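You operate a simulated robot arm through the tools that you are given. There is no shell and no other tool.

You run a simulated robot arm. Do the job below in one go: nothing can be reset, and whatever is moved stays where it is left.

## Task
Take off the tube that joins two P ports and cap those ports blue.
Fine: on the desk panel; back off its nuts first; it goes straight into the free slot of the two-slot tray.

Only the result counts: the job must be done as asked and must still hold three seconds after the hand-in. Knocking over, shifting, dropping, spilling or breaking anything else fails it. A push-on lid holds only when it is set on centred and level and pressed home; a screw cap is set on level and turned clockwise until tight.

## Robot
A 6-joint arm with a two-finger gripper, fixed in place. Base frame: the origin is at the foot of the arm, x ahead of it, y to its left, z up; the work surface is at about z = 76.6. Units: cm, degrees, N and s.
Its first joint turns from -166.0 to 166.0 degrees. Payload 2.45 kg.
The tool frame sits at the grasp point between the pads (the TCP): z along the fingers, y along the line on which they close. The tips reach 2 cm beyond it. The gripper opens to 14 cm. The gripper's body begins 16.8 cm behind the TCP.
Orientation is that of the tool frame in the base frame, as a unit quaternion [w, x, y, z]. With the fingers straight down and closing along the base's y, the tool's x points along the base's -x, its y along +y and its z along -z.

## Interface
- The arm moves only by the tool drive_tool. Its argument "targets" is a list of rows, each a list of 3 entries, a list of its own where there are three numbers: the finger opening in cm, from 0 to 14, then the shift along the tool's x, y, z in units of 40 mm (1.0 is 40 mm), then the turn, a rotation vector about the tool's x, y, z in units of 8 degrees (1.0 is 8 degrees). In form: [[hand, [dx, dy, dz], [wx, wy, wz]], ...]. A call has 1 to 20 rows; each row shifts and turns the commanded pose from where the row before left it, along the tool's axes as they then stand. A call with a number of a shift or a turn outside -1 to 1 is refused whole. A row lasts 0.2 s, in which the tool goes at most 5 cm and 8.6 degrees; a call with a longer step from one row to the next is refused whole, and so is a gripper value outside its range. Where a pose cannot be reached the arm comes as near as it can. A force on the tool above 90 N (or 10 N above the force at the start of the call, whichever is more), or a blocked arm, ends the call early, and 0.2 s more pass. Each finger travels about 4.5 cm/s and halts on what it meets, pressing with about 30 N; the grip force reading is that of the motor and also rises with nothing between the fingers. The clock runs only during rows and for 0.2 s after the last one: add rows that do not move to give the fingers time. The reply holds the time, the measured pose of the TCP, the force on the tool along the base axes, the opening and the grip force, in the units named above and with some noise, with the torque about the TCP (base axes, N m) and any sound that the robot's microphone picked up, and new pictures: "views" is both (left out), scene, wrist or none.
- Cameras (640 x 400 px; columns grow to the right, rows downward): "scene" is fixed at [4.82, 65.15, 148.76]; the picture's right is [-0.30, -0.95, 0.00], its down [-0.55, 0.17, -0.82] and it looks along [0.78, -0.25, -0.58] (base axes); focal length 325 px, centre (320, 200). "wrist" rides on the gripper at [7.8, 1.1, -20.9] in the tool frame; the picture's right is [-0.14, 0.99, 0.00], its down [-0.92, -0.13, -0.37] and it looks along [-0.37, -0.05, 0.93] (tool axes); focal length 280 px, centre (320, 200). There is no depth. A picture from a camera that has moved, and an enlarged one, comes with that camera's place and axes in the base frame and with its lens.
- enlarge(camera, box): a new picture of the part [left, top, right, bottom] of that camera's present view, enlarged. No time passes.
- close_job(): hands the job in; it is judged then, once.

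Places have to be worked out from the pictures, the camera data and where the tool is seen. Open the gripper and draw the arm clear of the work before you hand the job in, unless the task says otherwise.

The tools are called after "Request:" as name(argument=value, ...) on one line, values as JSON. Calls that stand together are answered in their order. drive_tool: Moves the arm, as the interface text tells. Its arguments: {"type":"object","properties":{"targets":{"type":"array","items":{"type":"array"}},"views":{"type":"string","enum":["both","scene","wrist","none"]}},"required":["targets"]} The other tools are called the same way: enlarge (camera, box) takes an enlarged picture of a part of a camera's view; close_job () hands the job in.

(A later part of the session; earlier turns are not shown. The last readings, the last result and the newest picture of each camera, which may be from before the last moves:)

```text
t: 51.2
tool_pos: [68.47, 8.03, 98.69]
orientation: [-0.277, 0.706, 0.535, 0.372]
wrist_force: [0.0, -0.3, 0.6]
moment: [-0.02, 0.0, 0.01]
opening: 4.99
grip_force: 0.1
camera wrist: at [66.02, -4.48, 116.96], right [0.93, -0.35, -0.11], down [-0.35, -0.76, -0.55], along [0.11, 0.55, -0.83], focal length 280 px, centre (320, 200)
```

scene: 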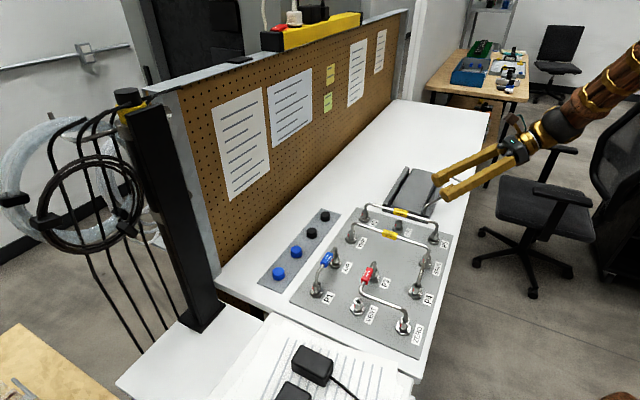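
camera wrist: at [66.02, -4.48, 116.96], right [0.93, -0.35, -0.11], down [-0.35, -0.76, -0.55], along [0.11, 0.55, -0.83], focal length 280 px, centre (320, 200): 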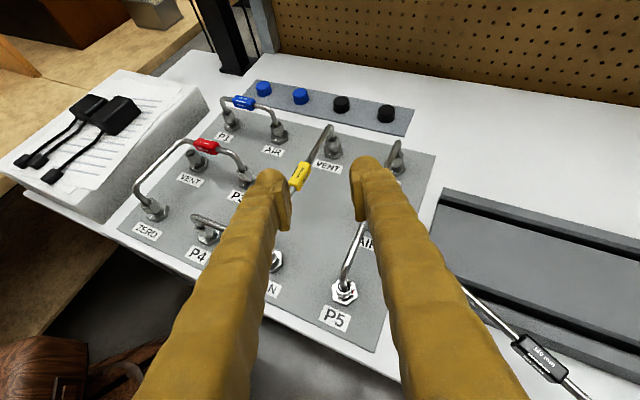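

The tool is at 254° azimuth with P5 just ahead of the fingers. I go down to a standoff 5 cm back from the P5 nut.

Request:
drive_tool(targets=[[5, [-0.784, 0.054, 0.171], [0, 0, 0]], [5, [-0.784, 0.054, 0.171], [0, 0, 0]], [5, [-0.784, 0.054, 0.171], [0, 0, 0]], [5, [-0.784, 0.054, 0.171], [0, 0, 0]], [5, [-0.784, 0.054, 0.171], [0, 0, 0]], [4.5, [0, 0, 0], [0, 0, 0]]], views="both")

Request:
enlarge(camera="wrist", box=[270, 130, 370, 230])

Request:
enlarge(camera="scene", box=[380, 160, 500, 260])

```text
t: 52.6
tool_pos: [67.83, 1.8, 83.85]
orientation: [-0.278, 0.706, 0.535, 0.373]
wrist_force: [0.4, 0.2, -0.6]
moment: [0.01, -0.01, 0.01]
opening: 4.47
grip_force: 0.1
camera wrist: at [65.44, -10.79, 102.18], right [0.93, -0.35, -0.11], down [-0.35, -0.76, -0.55], along [0.11, 0.55, -0.83], focal length 280 px, centre (320, 200)
```

scene: 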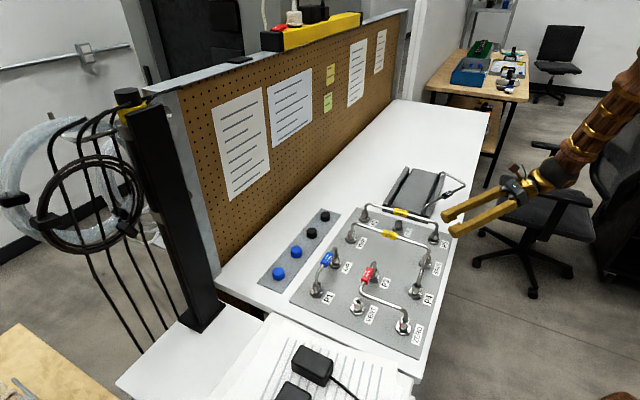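
wrist: 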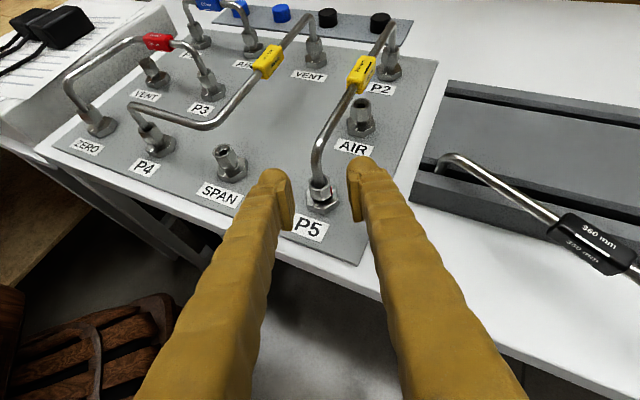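

```text
4.00 times, centred on (320, 180) of wrist
camera zoom: at [65.44, -10.79, 102.18], right [0.93, -0.35, -0.11], down [-0.35, -0.76, -0.55], along [0.11, 0.55, -0.83], focal length 1122 px, centre (320, 280)
```

zoom: 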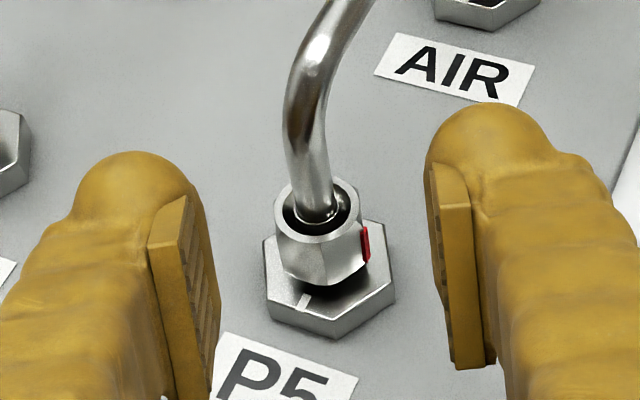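

```text
4.00 times, centred on (440, 210) of scene
camera zoom: at [4.82, 65.15, 148.76], right [-0.3, -0.95, 0.0], down [-0.55, 0.17, -0.82], along [0.78, -0.25, -0.58], focal length 1299 px, centre (-160, 160)
```

zoom: 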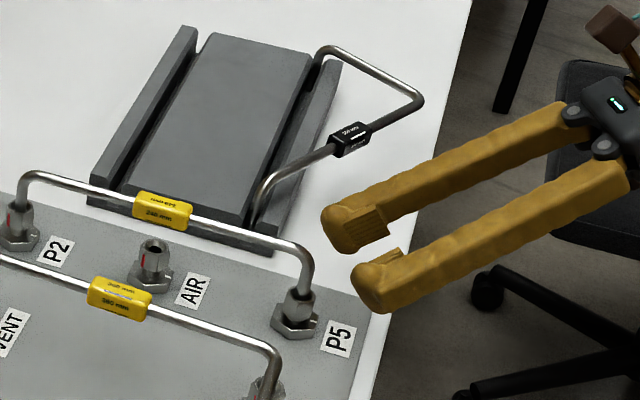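

P5's axis works out to about (68.96, 5.98). I zoom further to check how its flats sit relative to the pads before going in.

Request:
enlarge(camera="wrist", box=[303, 165, 343, 205])

```text
10.00 times, centred on (323, 185) of wrist
camera zoom: at [65.44, -10.79, 102.18], right [0.93, -0.35, -0.11], down [-0.35, -0.76, -0.55], along [0.11, 0.55, -0.83], focal length 2804 px, centre (290, 350)
```

zoom: 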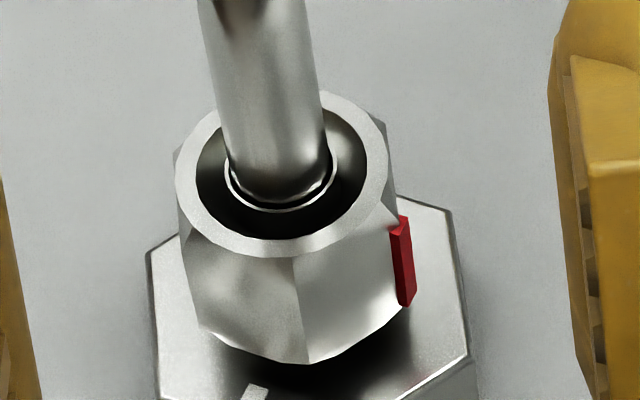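

The flats are already parallel to the pads at this yaw. I go in 5 cm along the tool axis and close on the nut.

Request:
drive_tool(targets=[[4.5, [-0.015, -0.01, 0.45], [0, 0, 0]], [4.5, [-0.01, -0.01, 0.45], [0, 0, 0]], [4.5, [-0.01, 0, 0.363], [0, 0, 0]], [4.0, [0, 0, 0], [0, 0, 0]], [3.0, [0, 0, 0], [0, 0, 0]], [2.4, [0, 0, 0], [0, 0, 0]]], views="none")

Request:
enlarge(camera="wrist", box=[270, 140, 370, 230])

Request:
enlarge(camera="scene", box=[400, 190, 480, 260])

```text
t: 54.0
tool_pos: [68.98, 5.76, 80.82]
orientation: [-0.278, 0.706, 0.536, 0.371]
wrist_force: [-0.1, 0.4, 0.3]
moment: [-0.02, 0.02, -0.03]
opening: 2.43
grip_force: 0.0
```

```text
4.44 times, centred on (320, 185) of wrist
camera zoom: at [66.5, -6.8, 99.17], right [0.93, -0.34, -0.11], down [-0.34, -0.76, -0.55], along [0.11, 0.55, -0.83], focal length 1246 px, centre (320, 267)
```

zoom: 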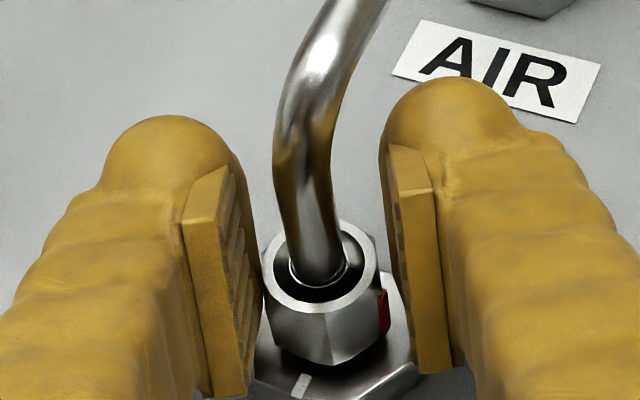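

```text
5.71 times, centred on (440, 225) of scene
camera zoom: at [4.82, 65.15, 148.76], right [-0.3, -0.95, 0.0], down [-0.55, 0.17, -0.82], along [0.78, -0.25, -0.58], focal length 1855 px, centre (-366, 57)
```

zoom: 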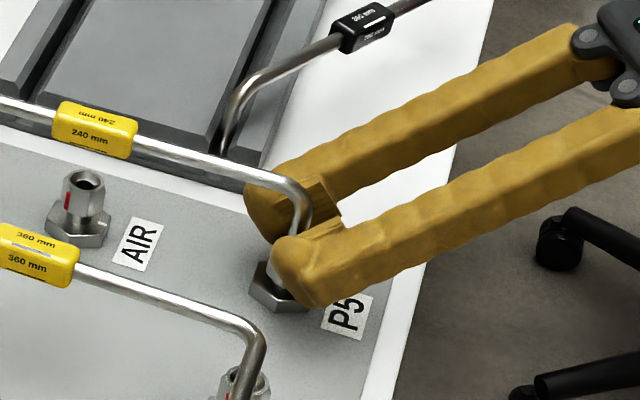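

The nut sits about 0.8 mm toward the left finger. I recentre, grip it, and turn the first 15°.

Request:
drive_tool(targets=[[2.4, [0, -0.02, 0], [0, 0, 0]], [1.5, [0, 0, 0], [0, 0, 0]], [1.0, [0, 0, 0], [0, 0, 0]], [1.0, [0, 0, 0], [0, 0, 0]], [1.0, [0.002, 0.006, -0.002], [0.768, 0, -0.538]], [1.0, [0.002, 0.006, -0.002], [0.768, 0, -0.538]], [1.0, [0, 0, 0], [0, 0, 0]]], views="none")

Request:
enlarge(camera="wrist", box=[270, 140, 370, 230])

```text
t: 55.6
tool_pos: [68.88, 5.83, 80.93]
orientation: [-0.323, 0.63, 0.623, 0.332]
wrist_force: [-21.7, -9.2, 3.7]
moment: [-0.25, 0.31, 0.04]
opening: 2.06
grip_force: 45.0
```

```text
4.44 times, centred on (320, 185) of wrist
camera zoom: at [69.79, -6.97, 99.21], right [0.99, -0.09, -0.11], down [-0.13, -0.83, -0.55], along [-0.04, 0.56, -0.83], focal length 1246 px, centre (320, 267)
```

zoom: 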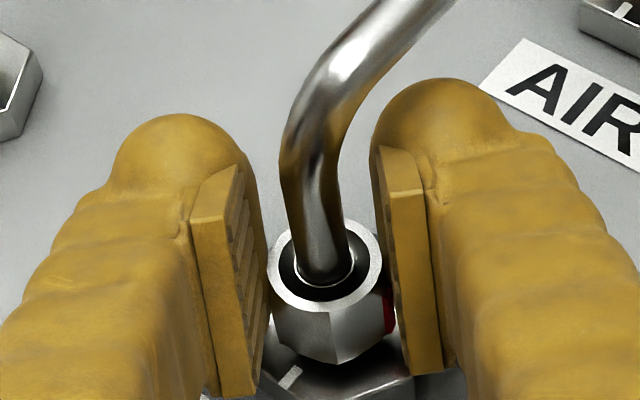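

The nut turns with the grip; there is about 21 N side load toward -y, so I shift that way slightly and turn 22° more.

Request:
drive_tool(targets=[[1.0, [0, -0.01, 0], [0, 0, 0]], [1.0, [0.002, 0.004, -0.002], [0.768, 0, -0.538]], [1.0, [0.002, 0.004, -0.002], [0.768, 0, -0.538]], [1.0, [0.002, 0.004, -0.002], [0.768, 0, -0.538]], [1.0, [0, 0, 0], [0, 0, 0]]], views="none")

Request:
enlarge(camera="wrist", box=[270, 140, 370, 230])

```text
t: 56.8
tool_pos: [68.99, 5.76, 80.92]
orientation: [-0.381, 0.495, 0.736, 0.261]
wrist_force: [-4.7, -7.0, 5.1]
moment: [-0.22, 0.02, 0.02]
opening: 2.05
grip_force: 45.1
```

```text
4.44 times, centred on (320, 185) of wrist
camera zoom: at [74.62, -5.65, 99.3], right [0.95, 0.29, -0.1], down [0.19, -0.82, -0.54], along [-0.25, 0.5, -0.83], focal length 1246 px, centre (320, 267)
```

zoom: 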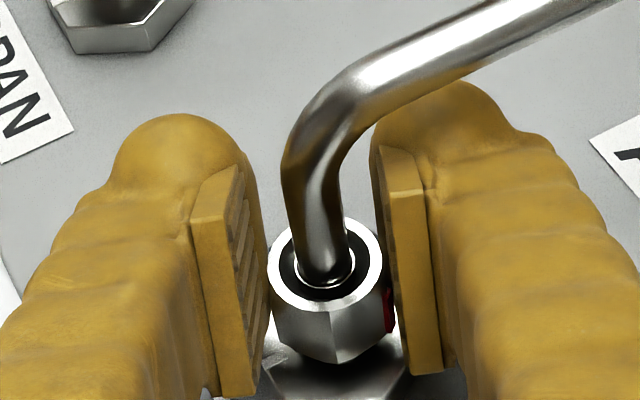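

Forces are low at 291°. I turn another 22° to about 314°.

Request:
drive_tool(targets=[[1.0, [0.002, 0.003, -0.002], [0.768, 0, -0.538]], [1.0, [0.002, 0.003, -0.002], [0.768, 0, -0.538]], [1.0, [0.002, 0.003, -0.002], [0.768, 0, -0.538]], [1.0, [0, 0, 0], [0, 0, 0]]], views="scene")

Request:
enlarge(camera="wrist", box=[270, 140, 370, 230])

Request:
enlarge(camera="scene", box=[390, 150, 490, 260])

```text
t: 57.8
tool_pos: [69.16, 5.96, 80.97]
orientation: [-0.422, 0.343, 0.819, 0.182]
wrist_force: [19.1, 12.2, 15.9]
moment: [0.04, -0.3, -0.1]
opening: 2.04
grip_force: 45.0
```

scene: 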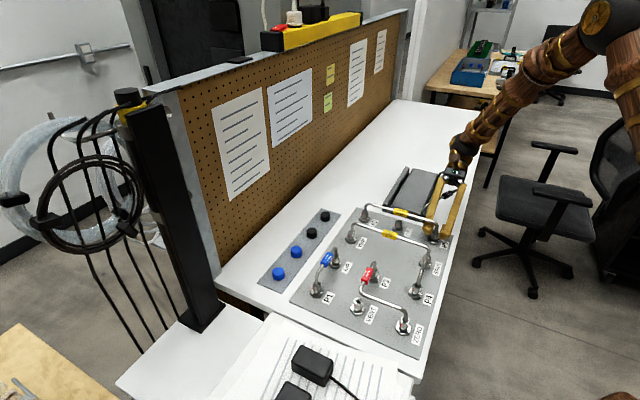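

```text
4.44 times, centred on (320, 185) of wrist
camera zoom: at [78.57, -2.58, 99.39], right [0.77, 0.63, -0.1], down [0.49, -0.68, -0.54], along [-0.41, 0.36, -0.83], focal length 1246 px, centre (320, 267)
```

zoom: 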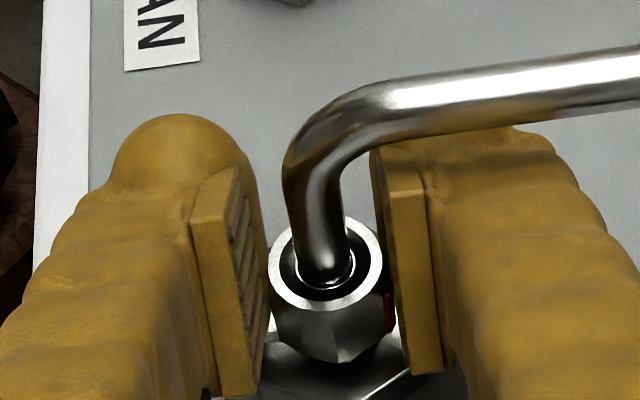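

```text
3.64 times, centred on (440, 205) of scene
camera zoom: at [4.82, 65.15, 148.76], right [-0.3, -0.95, 0.0], down [-0.55, 0.17, -0.82], along [0.78, -0.25, -0.58], focal length 1181 px, centre (-116, 182)
```

zoom: 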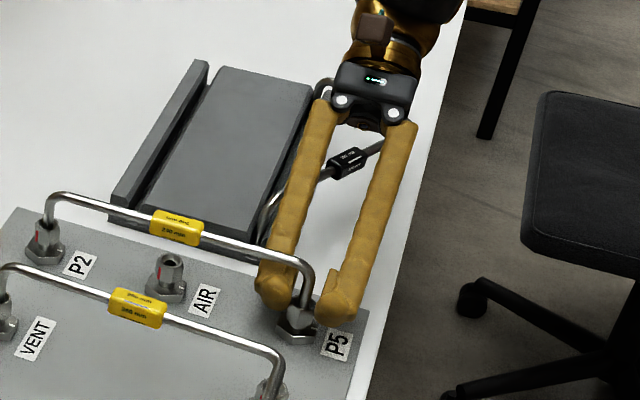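

About 60° is done on P5. I release, back out along the tool axis, rise, and swing back to 254° for the next bite.

Request:
drive_tool(targets=[[2.6, [0, 0, 0], [0, 0, 0]], [2.8, [0, 0, 0], [0, 0, 0]], [3.0, [0, 0, -0.2], [0, 0, 0]], [3.5, [0, 0, -0.4], [0, 0, 0]], [4, [0, 0, -0.6], [0, 0, 0]], [4.5, [0, 0, -0.6], [0, 0, 0]], [4.5, [0.512, 0, -0.359], [0, 0, 0]], [4.5, [0.512, 0, -0.359], [0, 0, 0]], [4.5, [0, 0, 0], [-0.768, 0, 0.538]], [4.5, [0, 0, 0], [-0.768, 0, 0.538]], [4.5, [0, 0, 0], [-0.768, 0, 0.538]], [4.5, [0, 0, 0], [-0.768, 0, 0.538]], [4.5, [0, 0, 0], [-0.768, 0, 0.538]], [4.5, [0, 0, 0], [-0.768, 0, 0.538]], [4.5, [0, 0, 0], [-0.768, 0, 0.538]], [4.5, [0, 0, 0], [-0.768, 0, 0.538]], [4.5, [0, 0, 0], [0, 0, 0]]], views="wrist")

```text
t: 61.4
tool_pos: [73.09, 1.51, 90.05]
orientation: [-0.277, 0.706, 0.535, 0.372]
wrist_force: [0.4, -0.8, 0.0]
moment: [-0.03, 0.03, 0.0]
opening: 4.48
grip_force: 0.0
camera wrist: at [70.58, -11.05, 108.39], right [0.93, -0.35, -0.11], down [-0.35, -0.76, -0.55], along [0.11, 0.55, -0.83], focal length 280 px, centre (320, 200)
```

wrist: 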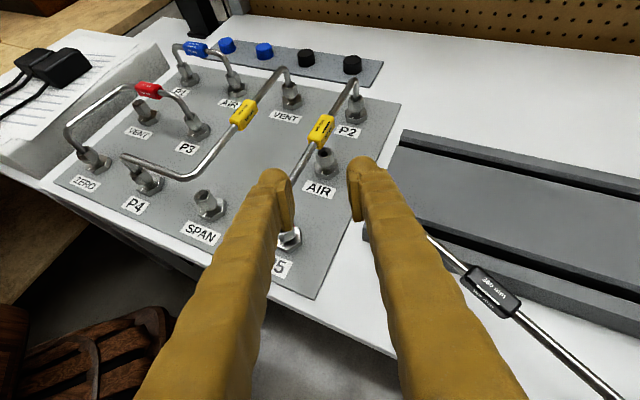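

I move sideways to line up with P5 again, descend, and go most of the way in, then check the picture.

Request:
drive_tool(targets=[[4.5, [-0.085, -0.64, -0.122], [0, 0, 0]], [4.5, [-0.085, -0.64, -0.122], [0, 0, 0]], [4.5, [-0.627, 0, 0.434], [0, 0, 0]], [4.5, [-0.627, 0, 0.434], [0, 0, 0]], [4.5, [-0.015, -0.02, 0.45], [0, 0, 0]], [4.5, [-0.01, -0.02, 0.45], [0, 0, 0]], [4.5, [0, 0, 0], [0, 0, 0]]], views="none")

Request:
enlarge(camera="wrist", box=[270, 140, 370, 230])

```text
t: 63.0
tool_pos: [68.51, 4.72, 81.8]
orientation: [-0.278, 0.705, 0.535, 0.372]
wrist_force: [0.5, 1.6, -0.1]
moment: [0.02, 0.01, 0.03]
opening: 4.49
grip_force: 0.1
```

```text
4.44 times, centred on (320, 185) of wrist
camera zoom: at [66.06, -7.9, 100.16], right [0.93, -0.34, -0.11], down [-0.34, -0.76, -0.55], along [0.11, 0.55, -0.83], focal length 1246 px, centre (320, 267)
```

zoom: 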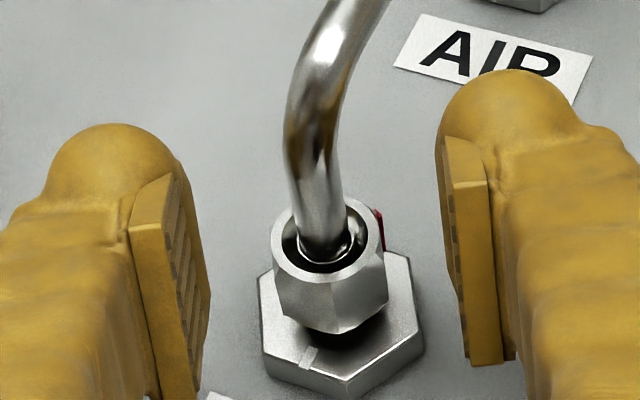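

The flats are parallel again and the nut is nearly centred. I go in, grip, and turn 30°.

Request:
drive_tool(targets=[[4.5, [-0.02, 0.01, 0.344], [0, 0, 0]], [4.0, [0, 0, 0], [0, 0, 0]], [3.0, [0, 0, 0], [0, 0, 0]], [2.3, [0, 0, 0], [0, 0, 0]], [1.5, [0, 0, 0], [0, 0, 0]], [1.0, [0, 0, 0], [0, 0, 0]], [1.0, [0, 0, 0], [0, 0, 0]], [1.0, [0.002, 0.005, -0.002], [0.768, 0, -0.538]], [1.0, [0.002, 0.005, -0.002], [0.768, 0, -0.538]], [1.0, [0.002, 0.005, -0.002], [0.768, 0, -0.538]], [1.0, [0.002, 0.005, -0.002], [0.768, 0, -0.538]], [1.0, [0, 0, 0], [0, 0, 0]]], views="none")

Request:
enlarge(camera="wrist", box=[270, 140, 370, 230])

```text
t: 65.6
tool_pos: [69.03, 5.56, 80.99]
orientation: [-0.364, 0.542, 0.701, 0.286]
wrist_force: [16.2, 14.2, 1.9]
moment: [0.36, -0.1, -0.07]
opening: 2.08
grip_force: 44.6
```

```text
4.44 times, centred on (320, 185) of wrist
camera zoom: at [73.08, -6.45, 99.38], right [0.98, 0.17, -0.1], down [0.08, -0.83, -0.55], along [-0.18, 0.53, -0.83], focal length 1246 px, centre (320, 267)
```

zoom: 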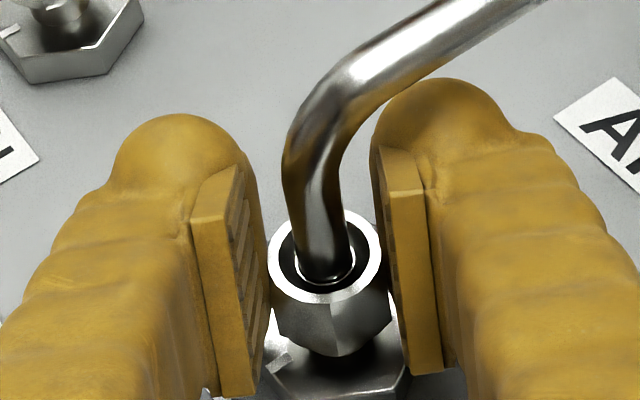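

Good, about 90° total. I shift 0.4 mm with the load and turn another 30°.

Request:
drive_tool(targets=[[1.0, [0, 0.009, 0], [0, 0, 0]], [1.0, [0.002, 0.005, -0.002], [0.768, 0, -0.538]], [1.0, [0.002, 0.005, -0.002], [0.768, 0, -0.538]], [1.0, [0.002, 0.005, -0.002], [0.768, 0, -0.538]], [1.0, [0.002, 0.005, -0.002], [0.768, 0, -0.538]], [1.0, [0, 0, 0], [0, 0, 0]]], views="none")

Request:
enlarge(camera="wrist", box=[270, 140, 370, 230])

```text
t: 67.0
tool_pos: [69.26, 5.78, 81.14]
orientation: [-0.422, 0.345, 0.818, 0.183]
wrist_force: [49.9, 29.7, 13.0]
moment: [0.35, -0.68, -0.25]
opening: 2.08
grip_force: 45.2
```

```text
4.44 times, centred on (320, 185) of wrist
camera zoom: at [78.64, -2.7, 99.51], right [0.77, 0.63, -0.1], down [0.49, -0.68, -0.54], along [-0.41, 0.36, -0.83], focal length 1246 px, centre (320, 267)
```

zoom: 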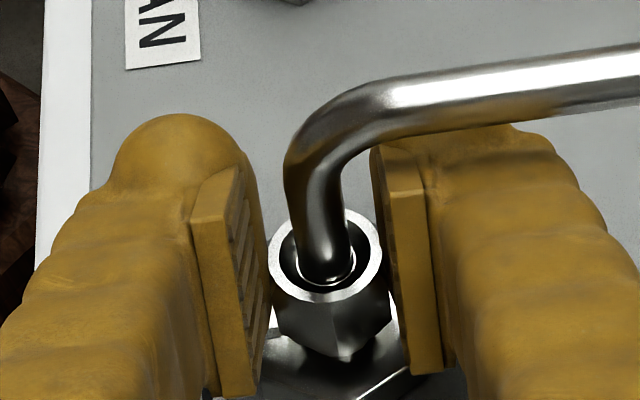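

About 120° turned, with a growing side load, so I release here, back out, rise and swing back for the last bite.

Request:
drive_tool(targets=[[2.6, [0, 0.02, 0], [0, 0, 0]], [2.8, [0, 0, 0], [0, 0, 0]], [3.0, [0, 0, -0.2], [0, 0, 0]], [3.5, [0, 0, -0.4], [0, 0, 0]], [4, [0, 0, -0.6], [0, 0, 0]], [4.5, [0, 0, -0.6], [0, 0, 0]], [4.5, [0.512, 0, -0.359], [0, 0, 0]], [4.5, [0.512, 0, -0.359], [0, 0, 0]], [4.5, [0, 0, 0], [-0.768, 0, 0.538]], [4.5, [0, 0, 0], [-0.768, 0, 0.538]], [4.5, [0, 0, 0], [-0.768, 0, 0.538]], [4.5, [0, 0, 0], [-0.768, 0, 0.538]], [4.5, [0, 0, 0], [-0.768, 0, 0.538]], [4.5, [0, 0, 0], [-0.768, 0, 0.538]], [4.5, [0, 0, 0], [-0.768, 0, 0.538]], [4.5, [0, 0, 0], [-0.768, 0, 0.538]], [4.5, [0, 0, 0], [0, 0, 0]]], views="none")

```text
t: 70.6
tool_pos: [73.08, 1.48, 90.17]
orientation: [-0.278, 0.706, 0.535, 0.372]
wrist_force: [0.2, -0.5, 0.2]
moment: [-0.01, -0.03, 0.02]
opening: 4.46
grip_force: 0.0
```

The pose matches the previous cycle within a millimetre, so I repeat the same approach and check the picture.

Request:
drive_tool(targets=[[4.5, [-0.085, -0.64, -0.122], [0, 0, 0]], [4.5, [-0.085, -0.64, -0.122], [0, 0, 0]], [4.5, [-0.627, 0, 0.434], [0, 0, 0]], [4.5, [-0.627, 0, 0.434], [0, 0, 0]], [4.5, [-0.015, -0.02, 0.45], [0, 0, 0]], [4.5, [-0.01, -0.02, 0.45], [0, 0, 0]], [4.5, [0, 0, 0], [0, 0, 0]]], views="none")

Request:
enlarge(camera="wrist", box=[270, 140, 370, 230])

```text
t: 72.2
tool_pos: [68.48, 4.53, 81.92]
orientation: [-0.278, 0.706, 0.536, 0.372]
wrist_force: [-1.0, 0.4, 0.4]
moment: [0.0, 0.0, 0.0]
opening: 4.52
grip_force: 0.1
```

```text
4.44 times, centred on (320, 185) of wrist
camera zoom: at [66.08, -8.01, 100.29], right [0.93, -0.34, -0.11], down [-0.34, -0.76, -0.55], along [0.11, 0.55, -0.83], focal length 1246 px, centre (320, 267)
```

zoom: 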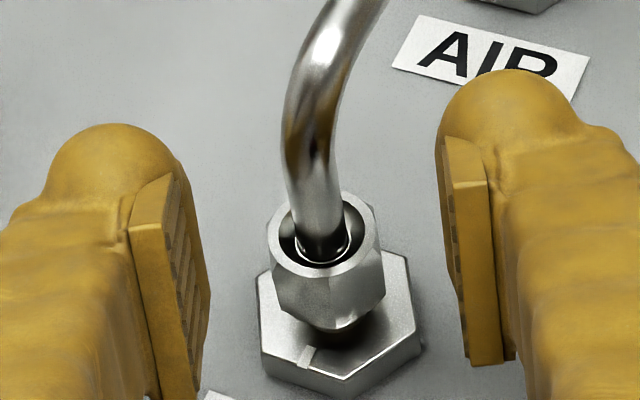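

The view is the same as before, nut slightly higher. I go in, grip, and turn 30°, watching for the stop torque.

Request:
drive_tool(targets=[[4.5, [-0.02, 0, 0.37], [0, 0, 0]], [4.0, [0, 0, 0], [0, 0, 0]], [3.0, [0, 0, 0], [0, 0, 0]], [2.3, [0, 0, 0], [0, 0, 0]], [1.5, [0, 0, 0], [0, 0, 0]], [1.0, [0, 0, 0], [0, 0, 0]], [1.0, [0, 0, 0], [0, 0, 0]], [1.0, [0.002, 0.006, -0.002], [0.768, 0, -0.538]], [1.0, [0.002, 0.006, -0.002], [0.768, 0, -0.538]], [1.0, [0.002, 0.006, -0.002], [0.768, 0, -0.538]], [1.0, [0.002, 0.006, -0.002], [0.768, 0, -0.538]], [1.0, [0, 0, 0], [0, 0, 0]]], views="none")

Request:
enlarge(camera="wrist", box=[270, 140, 370, 230])

```text
t: 74.8
tool_pos: [69.02, 5.76, 81.09]
orientation: [-0.362, 0.543, 0.701, 0.287]
wrist_force: [-8.3, 20.2, -3.0]
moment: [0.62, 0.2, 0.05]
opening: 2.08
grip_force: 44.8
```

```text
4.44 times, centred on (320, 185) of wrist
camera zoom: at [73.1, -6.4, 99.46], right [0.98, 0.17, -0.11], down [0.08, -0.83, -0.55], along [-0.18, 0.53, -0.83], focal length 1246 px, centre (320, 267)
```

zoom: 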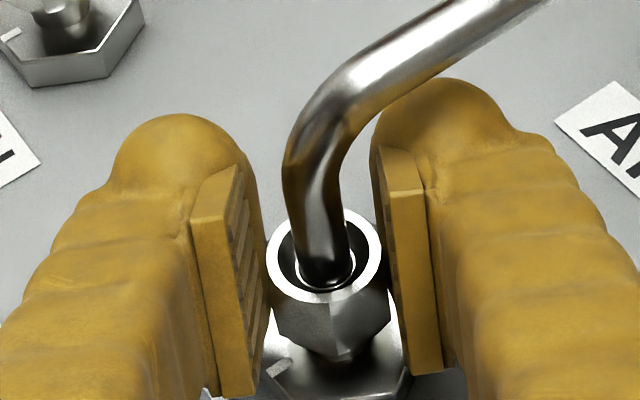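

No stop torque yet at about 150°. I turn in small steps another 10°, watching the torque.

Request:
drive_tool(targets=[[1.0, [0.0, 0.002, 0.0], [0.512, 0, -0.3587]], [1.0, [0.0, 0.002, 0.0], [0.512, 0, -0.3587]], [1.0, [0, 0, 0], [0, 0, 0]]], views="none")

Request:
enlarge(camera="wrist", box=[270, 140, 370, 230])

```text
t: 75.6
tool_pos: [69.16, 5.6, 81.18]
orientation: [-0.385, 0.48, 0.746, 0.254]
wrist_force: [16.6, -1.7, -0.7]
moment: [-0.29, 0.07, -0.76]
opening: 2.22
grip_force: 44.7
```

```text
4.44 times, centred on (320, 185) of wrist
camera zoom: at [75.16, -5.57, 99.52], right [0.94, 0.33, -0.1], down [0.23, -0.81, -0.54], along [-0.27, 0.49, -0.83], focal length 1246 px, centre (320, 267)
```

zoom: 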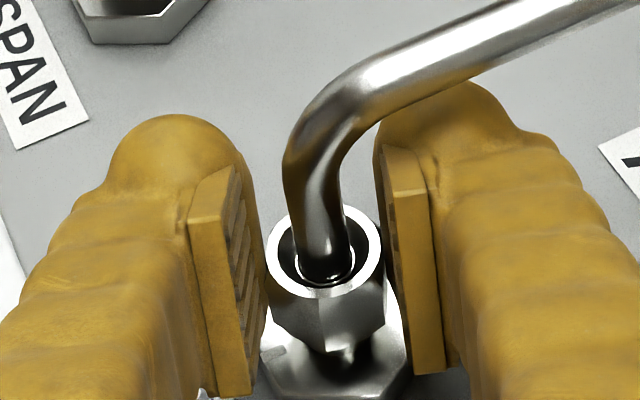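

The torque jumped to -0.76 N·m and the pads opened to 2.22, so P5 is at its stop too. I turn back a few degrees to relieve the load, release, and back out to check both nuts.

Request:
drive_tool(targets=[[1.5, [0, 0, 0], [-0.512, 0, 0.3587]], [2.6, [0, 0, 0], [0, 0, 0]], [2.8, [0, 0, 0], [0, 0, 0]], [3.0, [0, 0, -0.2], [0, 0, 0]], [3.5, [0, 0, -0.4], [0, 0, 0]], [4, [0, 0, -0.6], [0, 0, 0]], [4.5, [0, 0, -0.6], [0, 0, 0]], [4.5, [0.512, 0, -0.359], [0, 0, 0]], [4.5, [0.512, 0, -0.359], [0, 0, 0]], [4.5, [0.512, 0, -0.359], [0, 0, 0]], [4.5, [0.512, 0, -0.359], [0, 0, 0]], [4.5, [0, 0, 0], [0, 0, 0]]], views="both")

Request:
enlarge(camera="scene", box=[350, 190, 460, 260])

Request:
enlarge(camera="scene", box=[426, 228, 444, 246])

Request:
enlarge(camera="scene", box=[359, 204, 375, 220])

```text
t: 78.2
tool_pos: [70.86, 0.04, 95.22]
orientation: [-0.374, 0.513, 0.724, 0.271]
wrist_force: [-0.7, -1.1, -1.0]
moment: [0.0, 0.01, -0.03]
opening: 4.48
grip_force: 0.0
camera wrist: at [75.99, -11.69, 113.59], right [0.96, 0.25, -0.11], down [0.16, -0.82, -0.54], along [-0.22, 0.51, -0.83], focal length 280 px, centre (320, 200)
```

scene: 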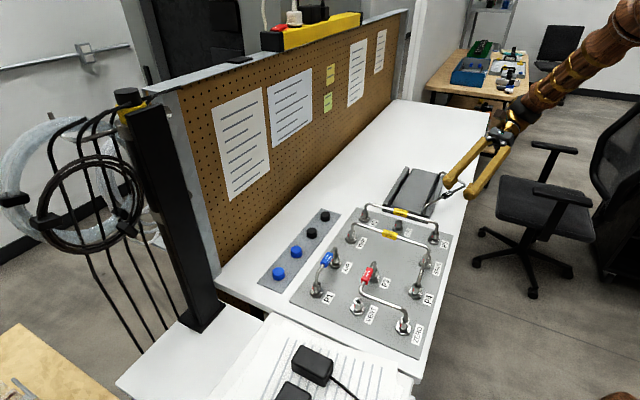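
wrist: 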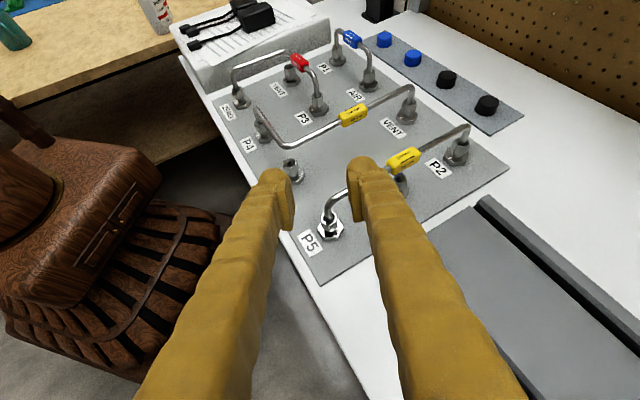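

```text
5.71 times, centred on (405, 225) of scene
camera zoom: at [4.82, 65.15, 148.76], right [-0.3, -0.95, 0.0], down [-0.55, 0.17, -0.82], along [0.78, -0.25, -0.58], focal length 1855 px, centre (-166, 57)
```

zoom: 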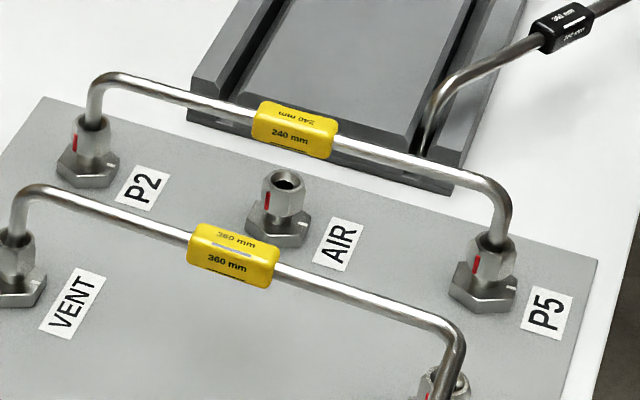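

```text
16.00 times, centred on (435, 237) of scene
camera zoom: at [4.82, 65.15, 148.76], right [-0.3, -0.95, 0.0], down [-0.55, 0.17, -0.82], along [0.78, -0.25, -0.58], focal length 5195 px, centre (-1520, -392)
```

zoom: 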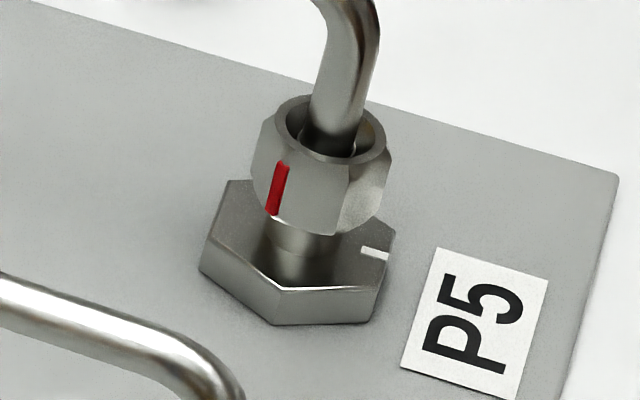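

```text
16.00 times, centred on (367, 212) of scene
camera zoom: at [4.82, 65.15, 148.76], right [-0.3, -0.95, 0.0], down [-0.55, 0.17, -0.82], along [0.78, -0.25, -0.58], focal length 5195 px, centre (-432, 8)
```

zoom: 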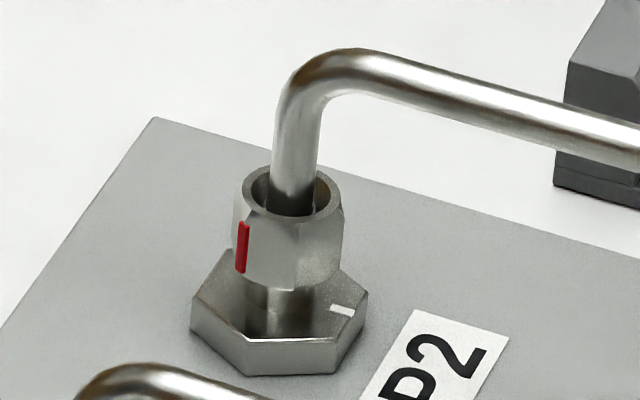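

Both nuts show their marks at the loose position with the visible gap, so the tube is free to lift. P2 and P5 are 24.06 cm apart along a 45° line; I rotate the tool to the upright pose that grips across the tube.

Request:
drive_tool(targets=[[4.5, [0, 0, 0], [0.755, 0, -0.529]], [4.5, [0, 0, 0], [0.755, 0, -0.529]], [4.5, [0, 0, 0], [0.755, 0, -0.529]], [4.5, [0, 0, 0], [0.755, 0, -0.529]], [4.5, [0, 0, 0], [0.755, 0, -0.529]], [4.5, [0, 0, 0], [0.755, 0, -0.529]], [4.5, [0, 0, 0], [0.755, 0, -0.529]], [4.5, [0, 0, 0], [0.755, 0, -0.529]], [4.5, [0, 0, 0], [0.755, 0, -0.529]], [4.5, [0, 0, 0], [0.755, 0, -0.529]], [4.5, [0, 0, 0], [0.755, 0, -0.529]], [4.5, [0, 0, 0], [0.755, 0, -0.529]], [4.5, [0, 0, 0], [0.755, 0, -0.529]], [4.5, [0, 0, 0], [0.755, 0, -0.529]], [4.5, [0, 0, 0], [0.755, 0, -0.529]], [4.5, [0, 0, 0], [0.755, 0, -0.529]], [4.5, [0, 0, 0], [0, 0, 0]]], views="none")

Request:
drive_tool(targets=[[4.5, [0, 0, 0], [0, -0.98, 0]], [4.5, [0, 0, 0], [0, -0.98, 0]], [4.5, [0, 0, 0], [0, -0.98, 0]], [4.5, [0, 0, 0], [0, -0.98, 0]], [4.5, [0, 0, 0], [0, -0.98, 0]], [4.5, [0, 0, 0], [0, -0.98, 0]], [4.5, [0, 0, 0], [0, -0.98, 0]], [4.5, [0, 0, 0], [0, 0, 0]]], views="both")

```text
t: 81.8
tool_pos: [70.94, 0.02, 95.22]
orientation: [-0.419, -0.355, 0.815, -0.185]
wrist_force: [0.3, -0.5, 0.2]
moment: [-0.01, -0.01, -0.06]
opening: 4.49
grip_force: 0.1
```

```text
t: 83.6
tool_pos: [70.86, -0.05, 95.31]
orientation: [0.004, -0.4, 0.916, 0.0]
wrist_force: [-0.1, -0.1, -0.6]
moment: [-0.02, 0.01, -0.05]
opening: 4.48
grip_force: 0.0
camera wrist: at [64.66, -5.11, 116.07], right [-0.63, 0.77, 0.0], down [0.72, 0.59, 0.37], along [0.29, 0.24, -0.93], focal length 280 px, centre (320, 200)
```

scene: 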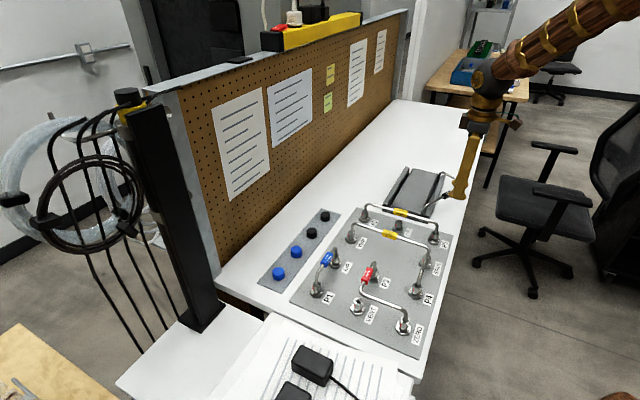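
wrist: 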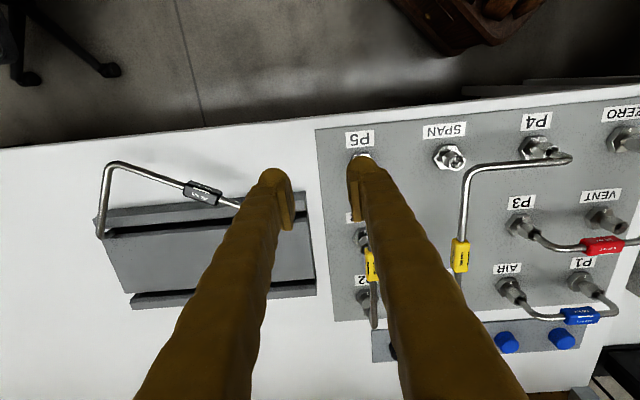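

The tool is upright now with yaw 47.2°. I correct to 45° and level, and move above the tube's midpoint (77.46, 14.5).

Request:
drive_tool(targets=[[5, [0, 0, 0], [0, 0.057, 0.275]], [6, [-0.748, 0.281, 0], [0, 0, 0]], [6, [-0.748, 0.281, 0], [0, 0, 0]], [6, [-0.748, 0.281, 0], [0, 0, 0]], [6, [-0.748, 0.281, 0], [0, 0, 0]], [6, [-0.748, 0.281, 0], [0, 0, 0]], [6, [0, 0, 0], [0, 0, 0]]], views="both")

Request:
enlarge(camera="wrist", box=[240, 60, 400, 200])

Request:
enlarge(camera="wrist", box=[0, 40, 280, 240])

```text
t: 85.2
tool_pos: [77.55, 14.58, 95.09]
orientation: [-0.002, -0.383, 0.924, -0.001]
wrist_force: [0.3, 0.3, -0.3]
moment: [0.02, 0.02, 0.0]
opening: 6.0
grip_force: 0.2
camera wrist: at [71.24, 9.85, 116.06], right [-0.6, 0.8, 0.0], down [0.74, 0.56, 0.37], along [0.29, 0.22, -0.93], focal length 280 px, centre (320, 200)
```

scene: 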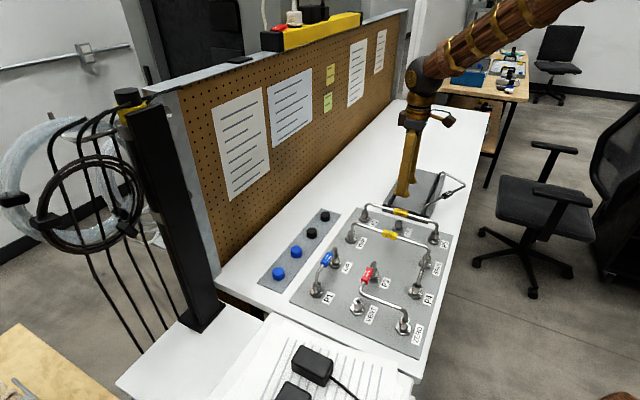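
wrist: 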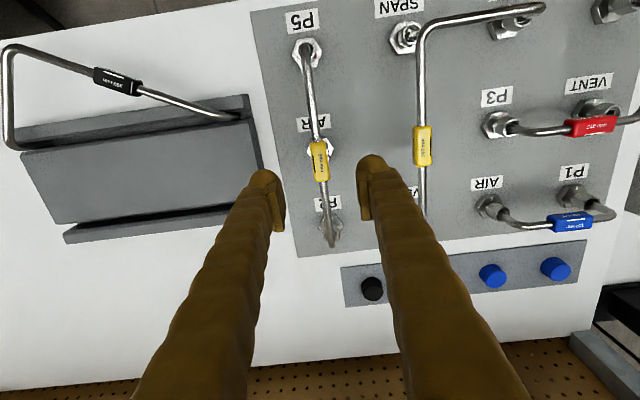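

```text
2.86 times, centred on (320, 130) of wrist
camera zoom: at [71.24, 9.85, 116.06], right [-0.6, 0.8, 0.0], down [0.74, 0.56, 0.37], along [0.29, 0.22, -0.93], focal length 801 px, centre (320, 400)
```

zoom: 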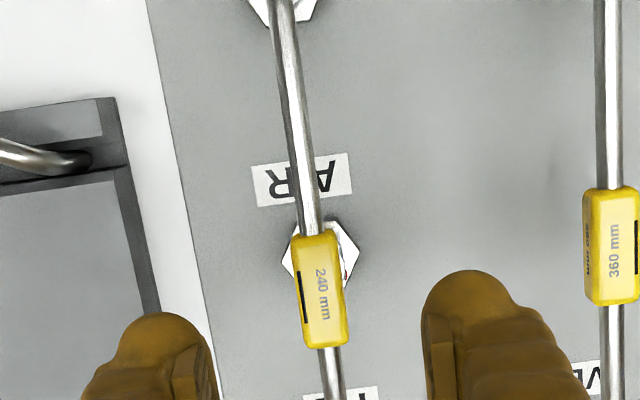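

```text
2.00 times, centred on (140, 140) of wrist
camera zoom: at [71.24, 9.85, 116.06], right [-0.6, 0.8, 0.0], down [0.74, 0.56, 0.37], along [0.29, 0.22, -0.93], focal length 561 px, centre (680, 320)
```

zoom: 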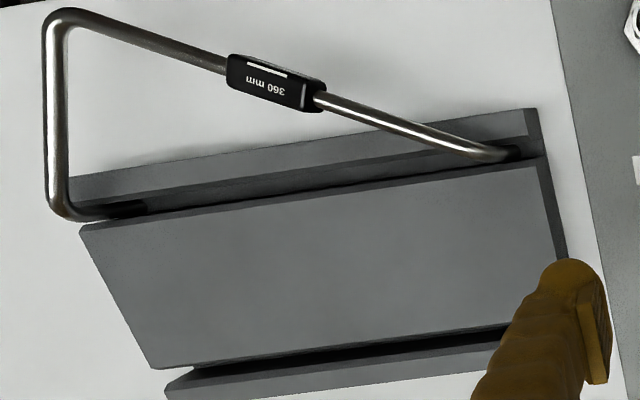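

The tag is on the tube's midpoint and the free slot's centre line runs from about (88.1, 12.6) to (109.9, -9.2). Before taking the tube I test, with an empty hand, that the upright pose at the slot (97.5, 3.2) is within reach.

Request:
drive_tool(targets=[[6, [0, 0, 0], [0, 0, 0.9375]], [6, [0, 0, 0], [0, 0, 0.9375]], [6, [0, 0, 0], [0, 0, 0.9375]], [6, [0, 0, 0], [0, 0, 0.9375]], [6, [0, 0, 0], [0, 0, 0.9375]], [6, [0, 0, 0], [0, 0, 0.9375]], [6, [0, 0, 0], [0, 0, 0.9375]], [6, [0, 0, 0], [0, 0, 0.9375]], [6, [0, 0, 0], [0, 0, 0.9375]], [6, [0, 0, 0], [0, 0, 0.9375]], [6, [0, 0, 0], [0, 0, 0.9375]], [6, [0, 0, 0], [0, 0, 0.9375]], [6, [-0.797, 0.216, 0], [0, 0, 0]], [6, [-0.797, 0.216, 0], [0, 0, 0]], [6, [-0.797, 0.216, 0], [0, 0, 0]], [6, [-0.797, 0.216, 0], [0, 0, 0]], [6, [-0.797, 0.216, 0], [0, 0, 0]], [6, [-0.797, 0.216, 0], [0, 0, 0]], [6, [-0.797, 0.216, 0], [0, 0, 0]], [6, [0, 0, 0], [0, 0, 0]]], views="both")

```text
t: 89.4
tool_pos: [97.64, 3.02, 95.27]
orientation: [0.001, 0.382, 0.924, -0.002]
wrist_force: [0.2, 0.4, 0.3]
moment: [-0.01, -0.03, -0.01]
opening: 6.0
grip_force: 0.1
camera wrist: at [92.77, 9.32, 116.12], right [0.8, 0.6, 0.0], down [0.56, -0.74, 0.37], along [0.22, -0.3, -0.93], focal length 280 px, centre (320, 200)
```

scene: 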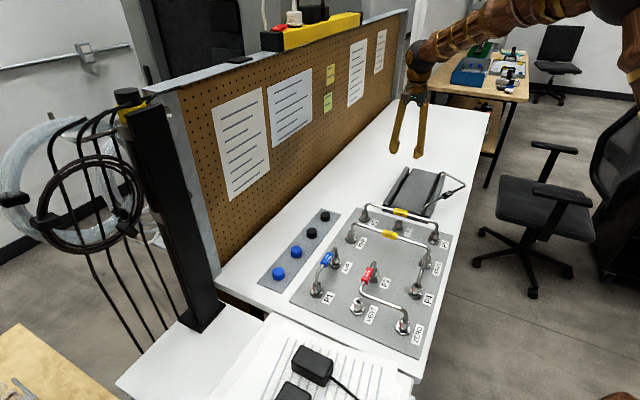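
wrist: 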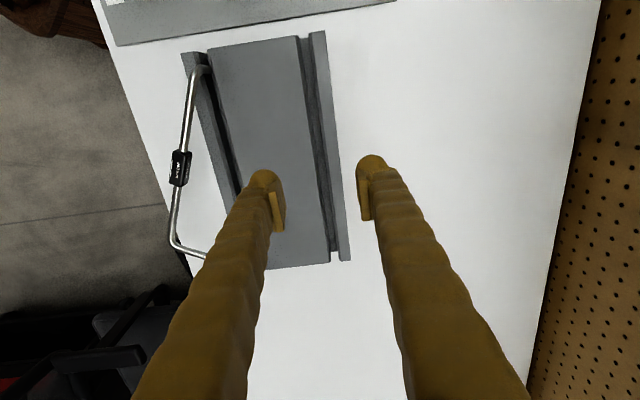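

The pose is reachable at this height. I zoom in on the free slot to measure its line, then test the descent to z ≈ 84.

Request:
enlarge(camera="wrist", box=[270, 20, 370, 150])

Request:
enlarge(camera="wrist", box=[270, 140, 370, 270])

Request:
drive_tool(targets=[[6, [0, 0, 0.7], [0, 0, 0]], [6, [0, 0, 0.7], [0, 0, 0]], [6, [0, 0, 0.7], [0, 0, 0]], [6, [0, 0, 0.7], [0, 0, 0]], [6, [0, 0, 0], [0, 0, 0]]], views="both")

```text
3.08 times, centred on (320, 85) of wrist
camera zoom: at [92.77, 9.32, 116.12], right [0.8, 0.6, 0.0], down [0.56, -0.74, 0.37], along [0.22, -0.3, -0.93], focal length 863 px, centre (320, 554)
```

zoom: 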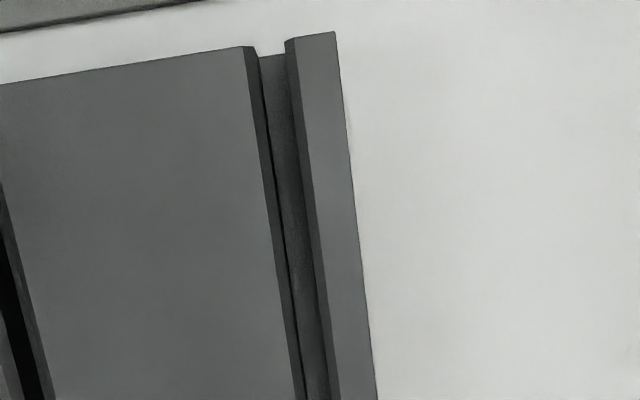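

```text
3.08 times, centred on (320, 205) of wrist
camera zoom: at [92.77, 9.32, 116.12], right [0.8, 0.6, 0.0], down [0.56, -0.74, 0.37], along [0.22, -0.3, -0.93], focal length 863 px, centre (320, 185)
```

zoom: 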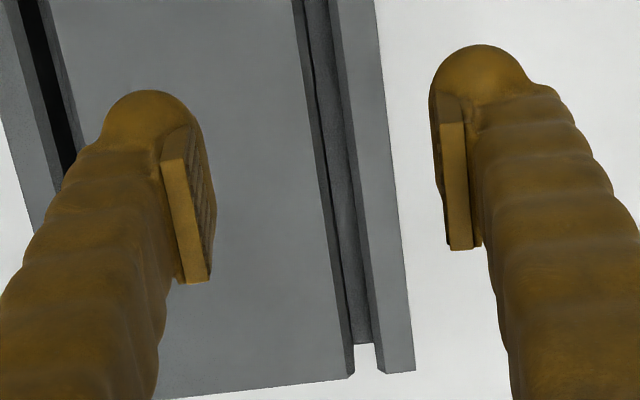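

```text
t: 90.6
tool_pos: [97.57, 2.96, 83.95]
orientation: [0.001, 0.382, 0.924, -0.003]
wrist_force: [0.4, 0.7, -0.1]
moment: [0.02, 0.02, 0.01]
opening: 6.01
grip_force: 0.1
camera wrist: at [92.81, 9.33, 104.82], right [0.8, 0.6, 0.0], down [0.56, -0.74, 0.37], along [0.22, -0.3, -0.93], focal length 280 px, centre (320, 200)
```

scene: 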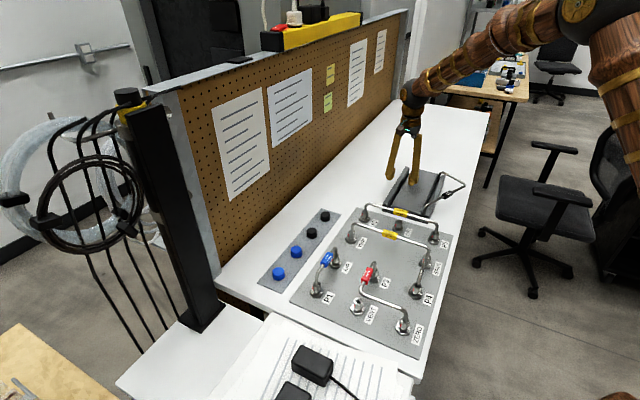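
wrist: 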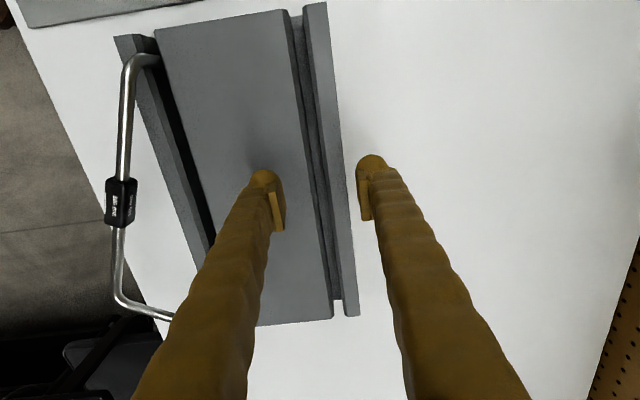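

The upright pose is reachable at z = 84 too. Now I zoom in from here to measure where the slot lies relative to the tool.

Request:
enlarge(camera="wrist", box=[270, 0, 370, 120])

Request:
enlarge(camera="wrist", box=[270, 120, 370, 240])

Request:
enlarge(camera="wrist", box=[290, 230, 370, 330])

Request:
enlarge(camera="scene", box=[370, 150, 480, 230])

```text
3.33 times, centred on (320, 60) of wrist
camera zoom: at [92.81, 9.33, 104.82], right [0.8, 0.6, 0.0], down [0.56, -0.74, 0.37], along [0.22, -0.3, -0.93], focal length 935 px, centre (320, 667)
```

zoom: 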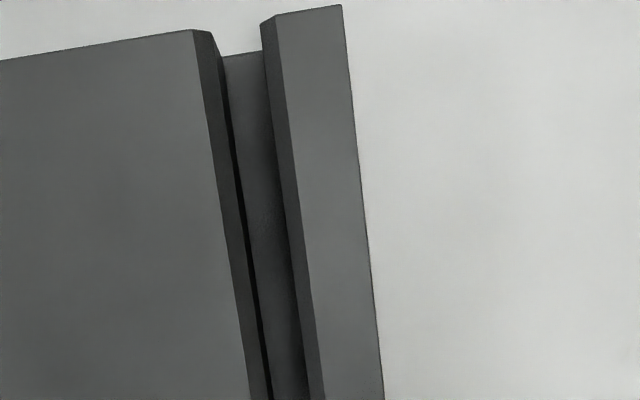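

```text
3.33 times, centred on (320, 180) of wrist
camera zoom: at [92.81, 9.33, 104.82], right [0.8, 0.6, 0.0], down [0.56, -0.74, 0.37], along [0.22, -0.3, -0.93], focal length 935 px, centre (320, 267)
```

zoom: 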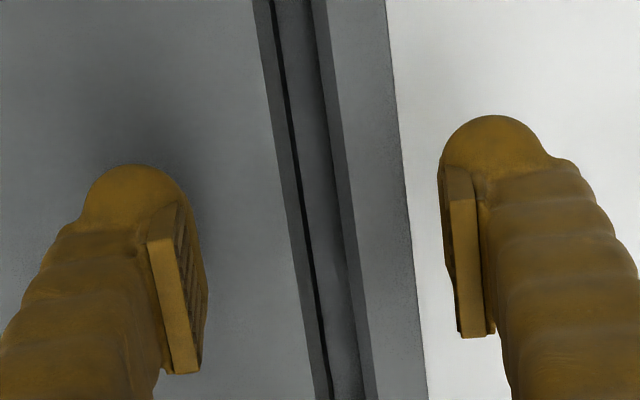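

```text
4.00 times, centred on (330, 280) of wrist
camera zoom: at [92.81, 9.33, 104.82], right [0.8, 0.6, 0.0], down [0.56, -0.74, 0.37], along [0.22, -0.3, -0.93], focal length 1122 px, centre (280, -120)
```

zoom: 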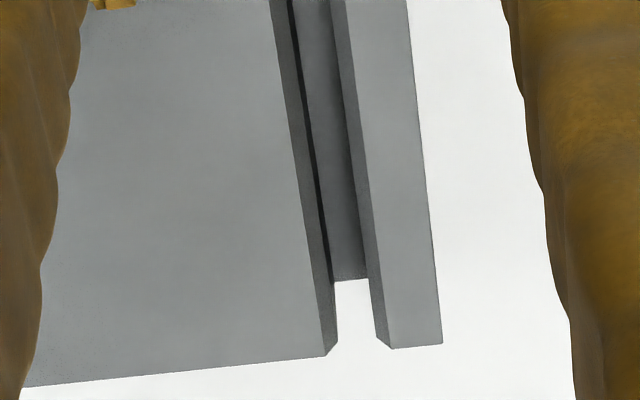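

```text
5.00 times, centred on (425, 190) of scene
camera zoom: at [4.82, 65.15, 148.76], right [-0.3, -0.95, 0.0], down [-0.55, 0.17, -0.82], along [0.78, -0.25, -0.58], focal length 1623 px, centre (-205, 250)
```

zoom: 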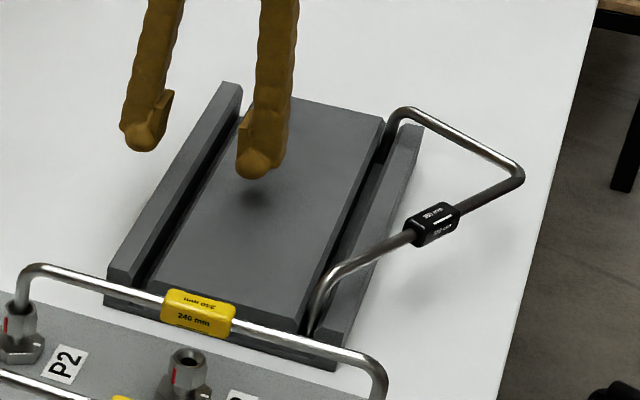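

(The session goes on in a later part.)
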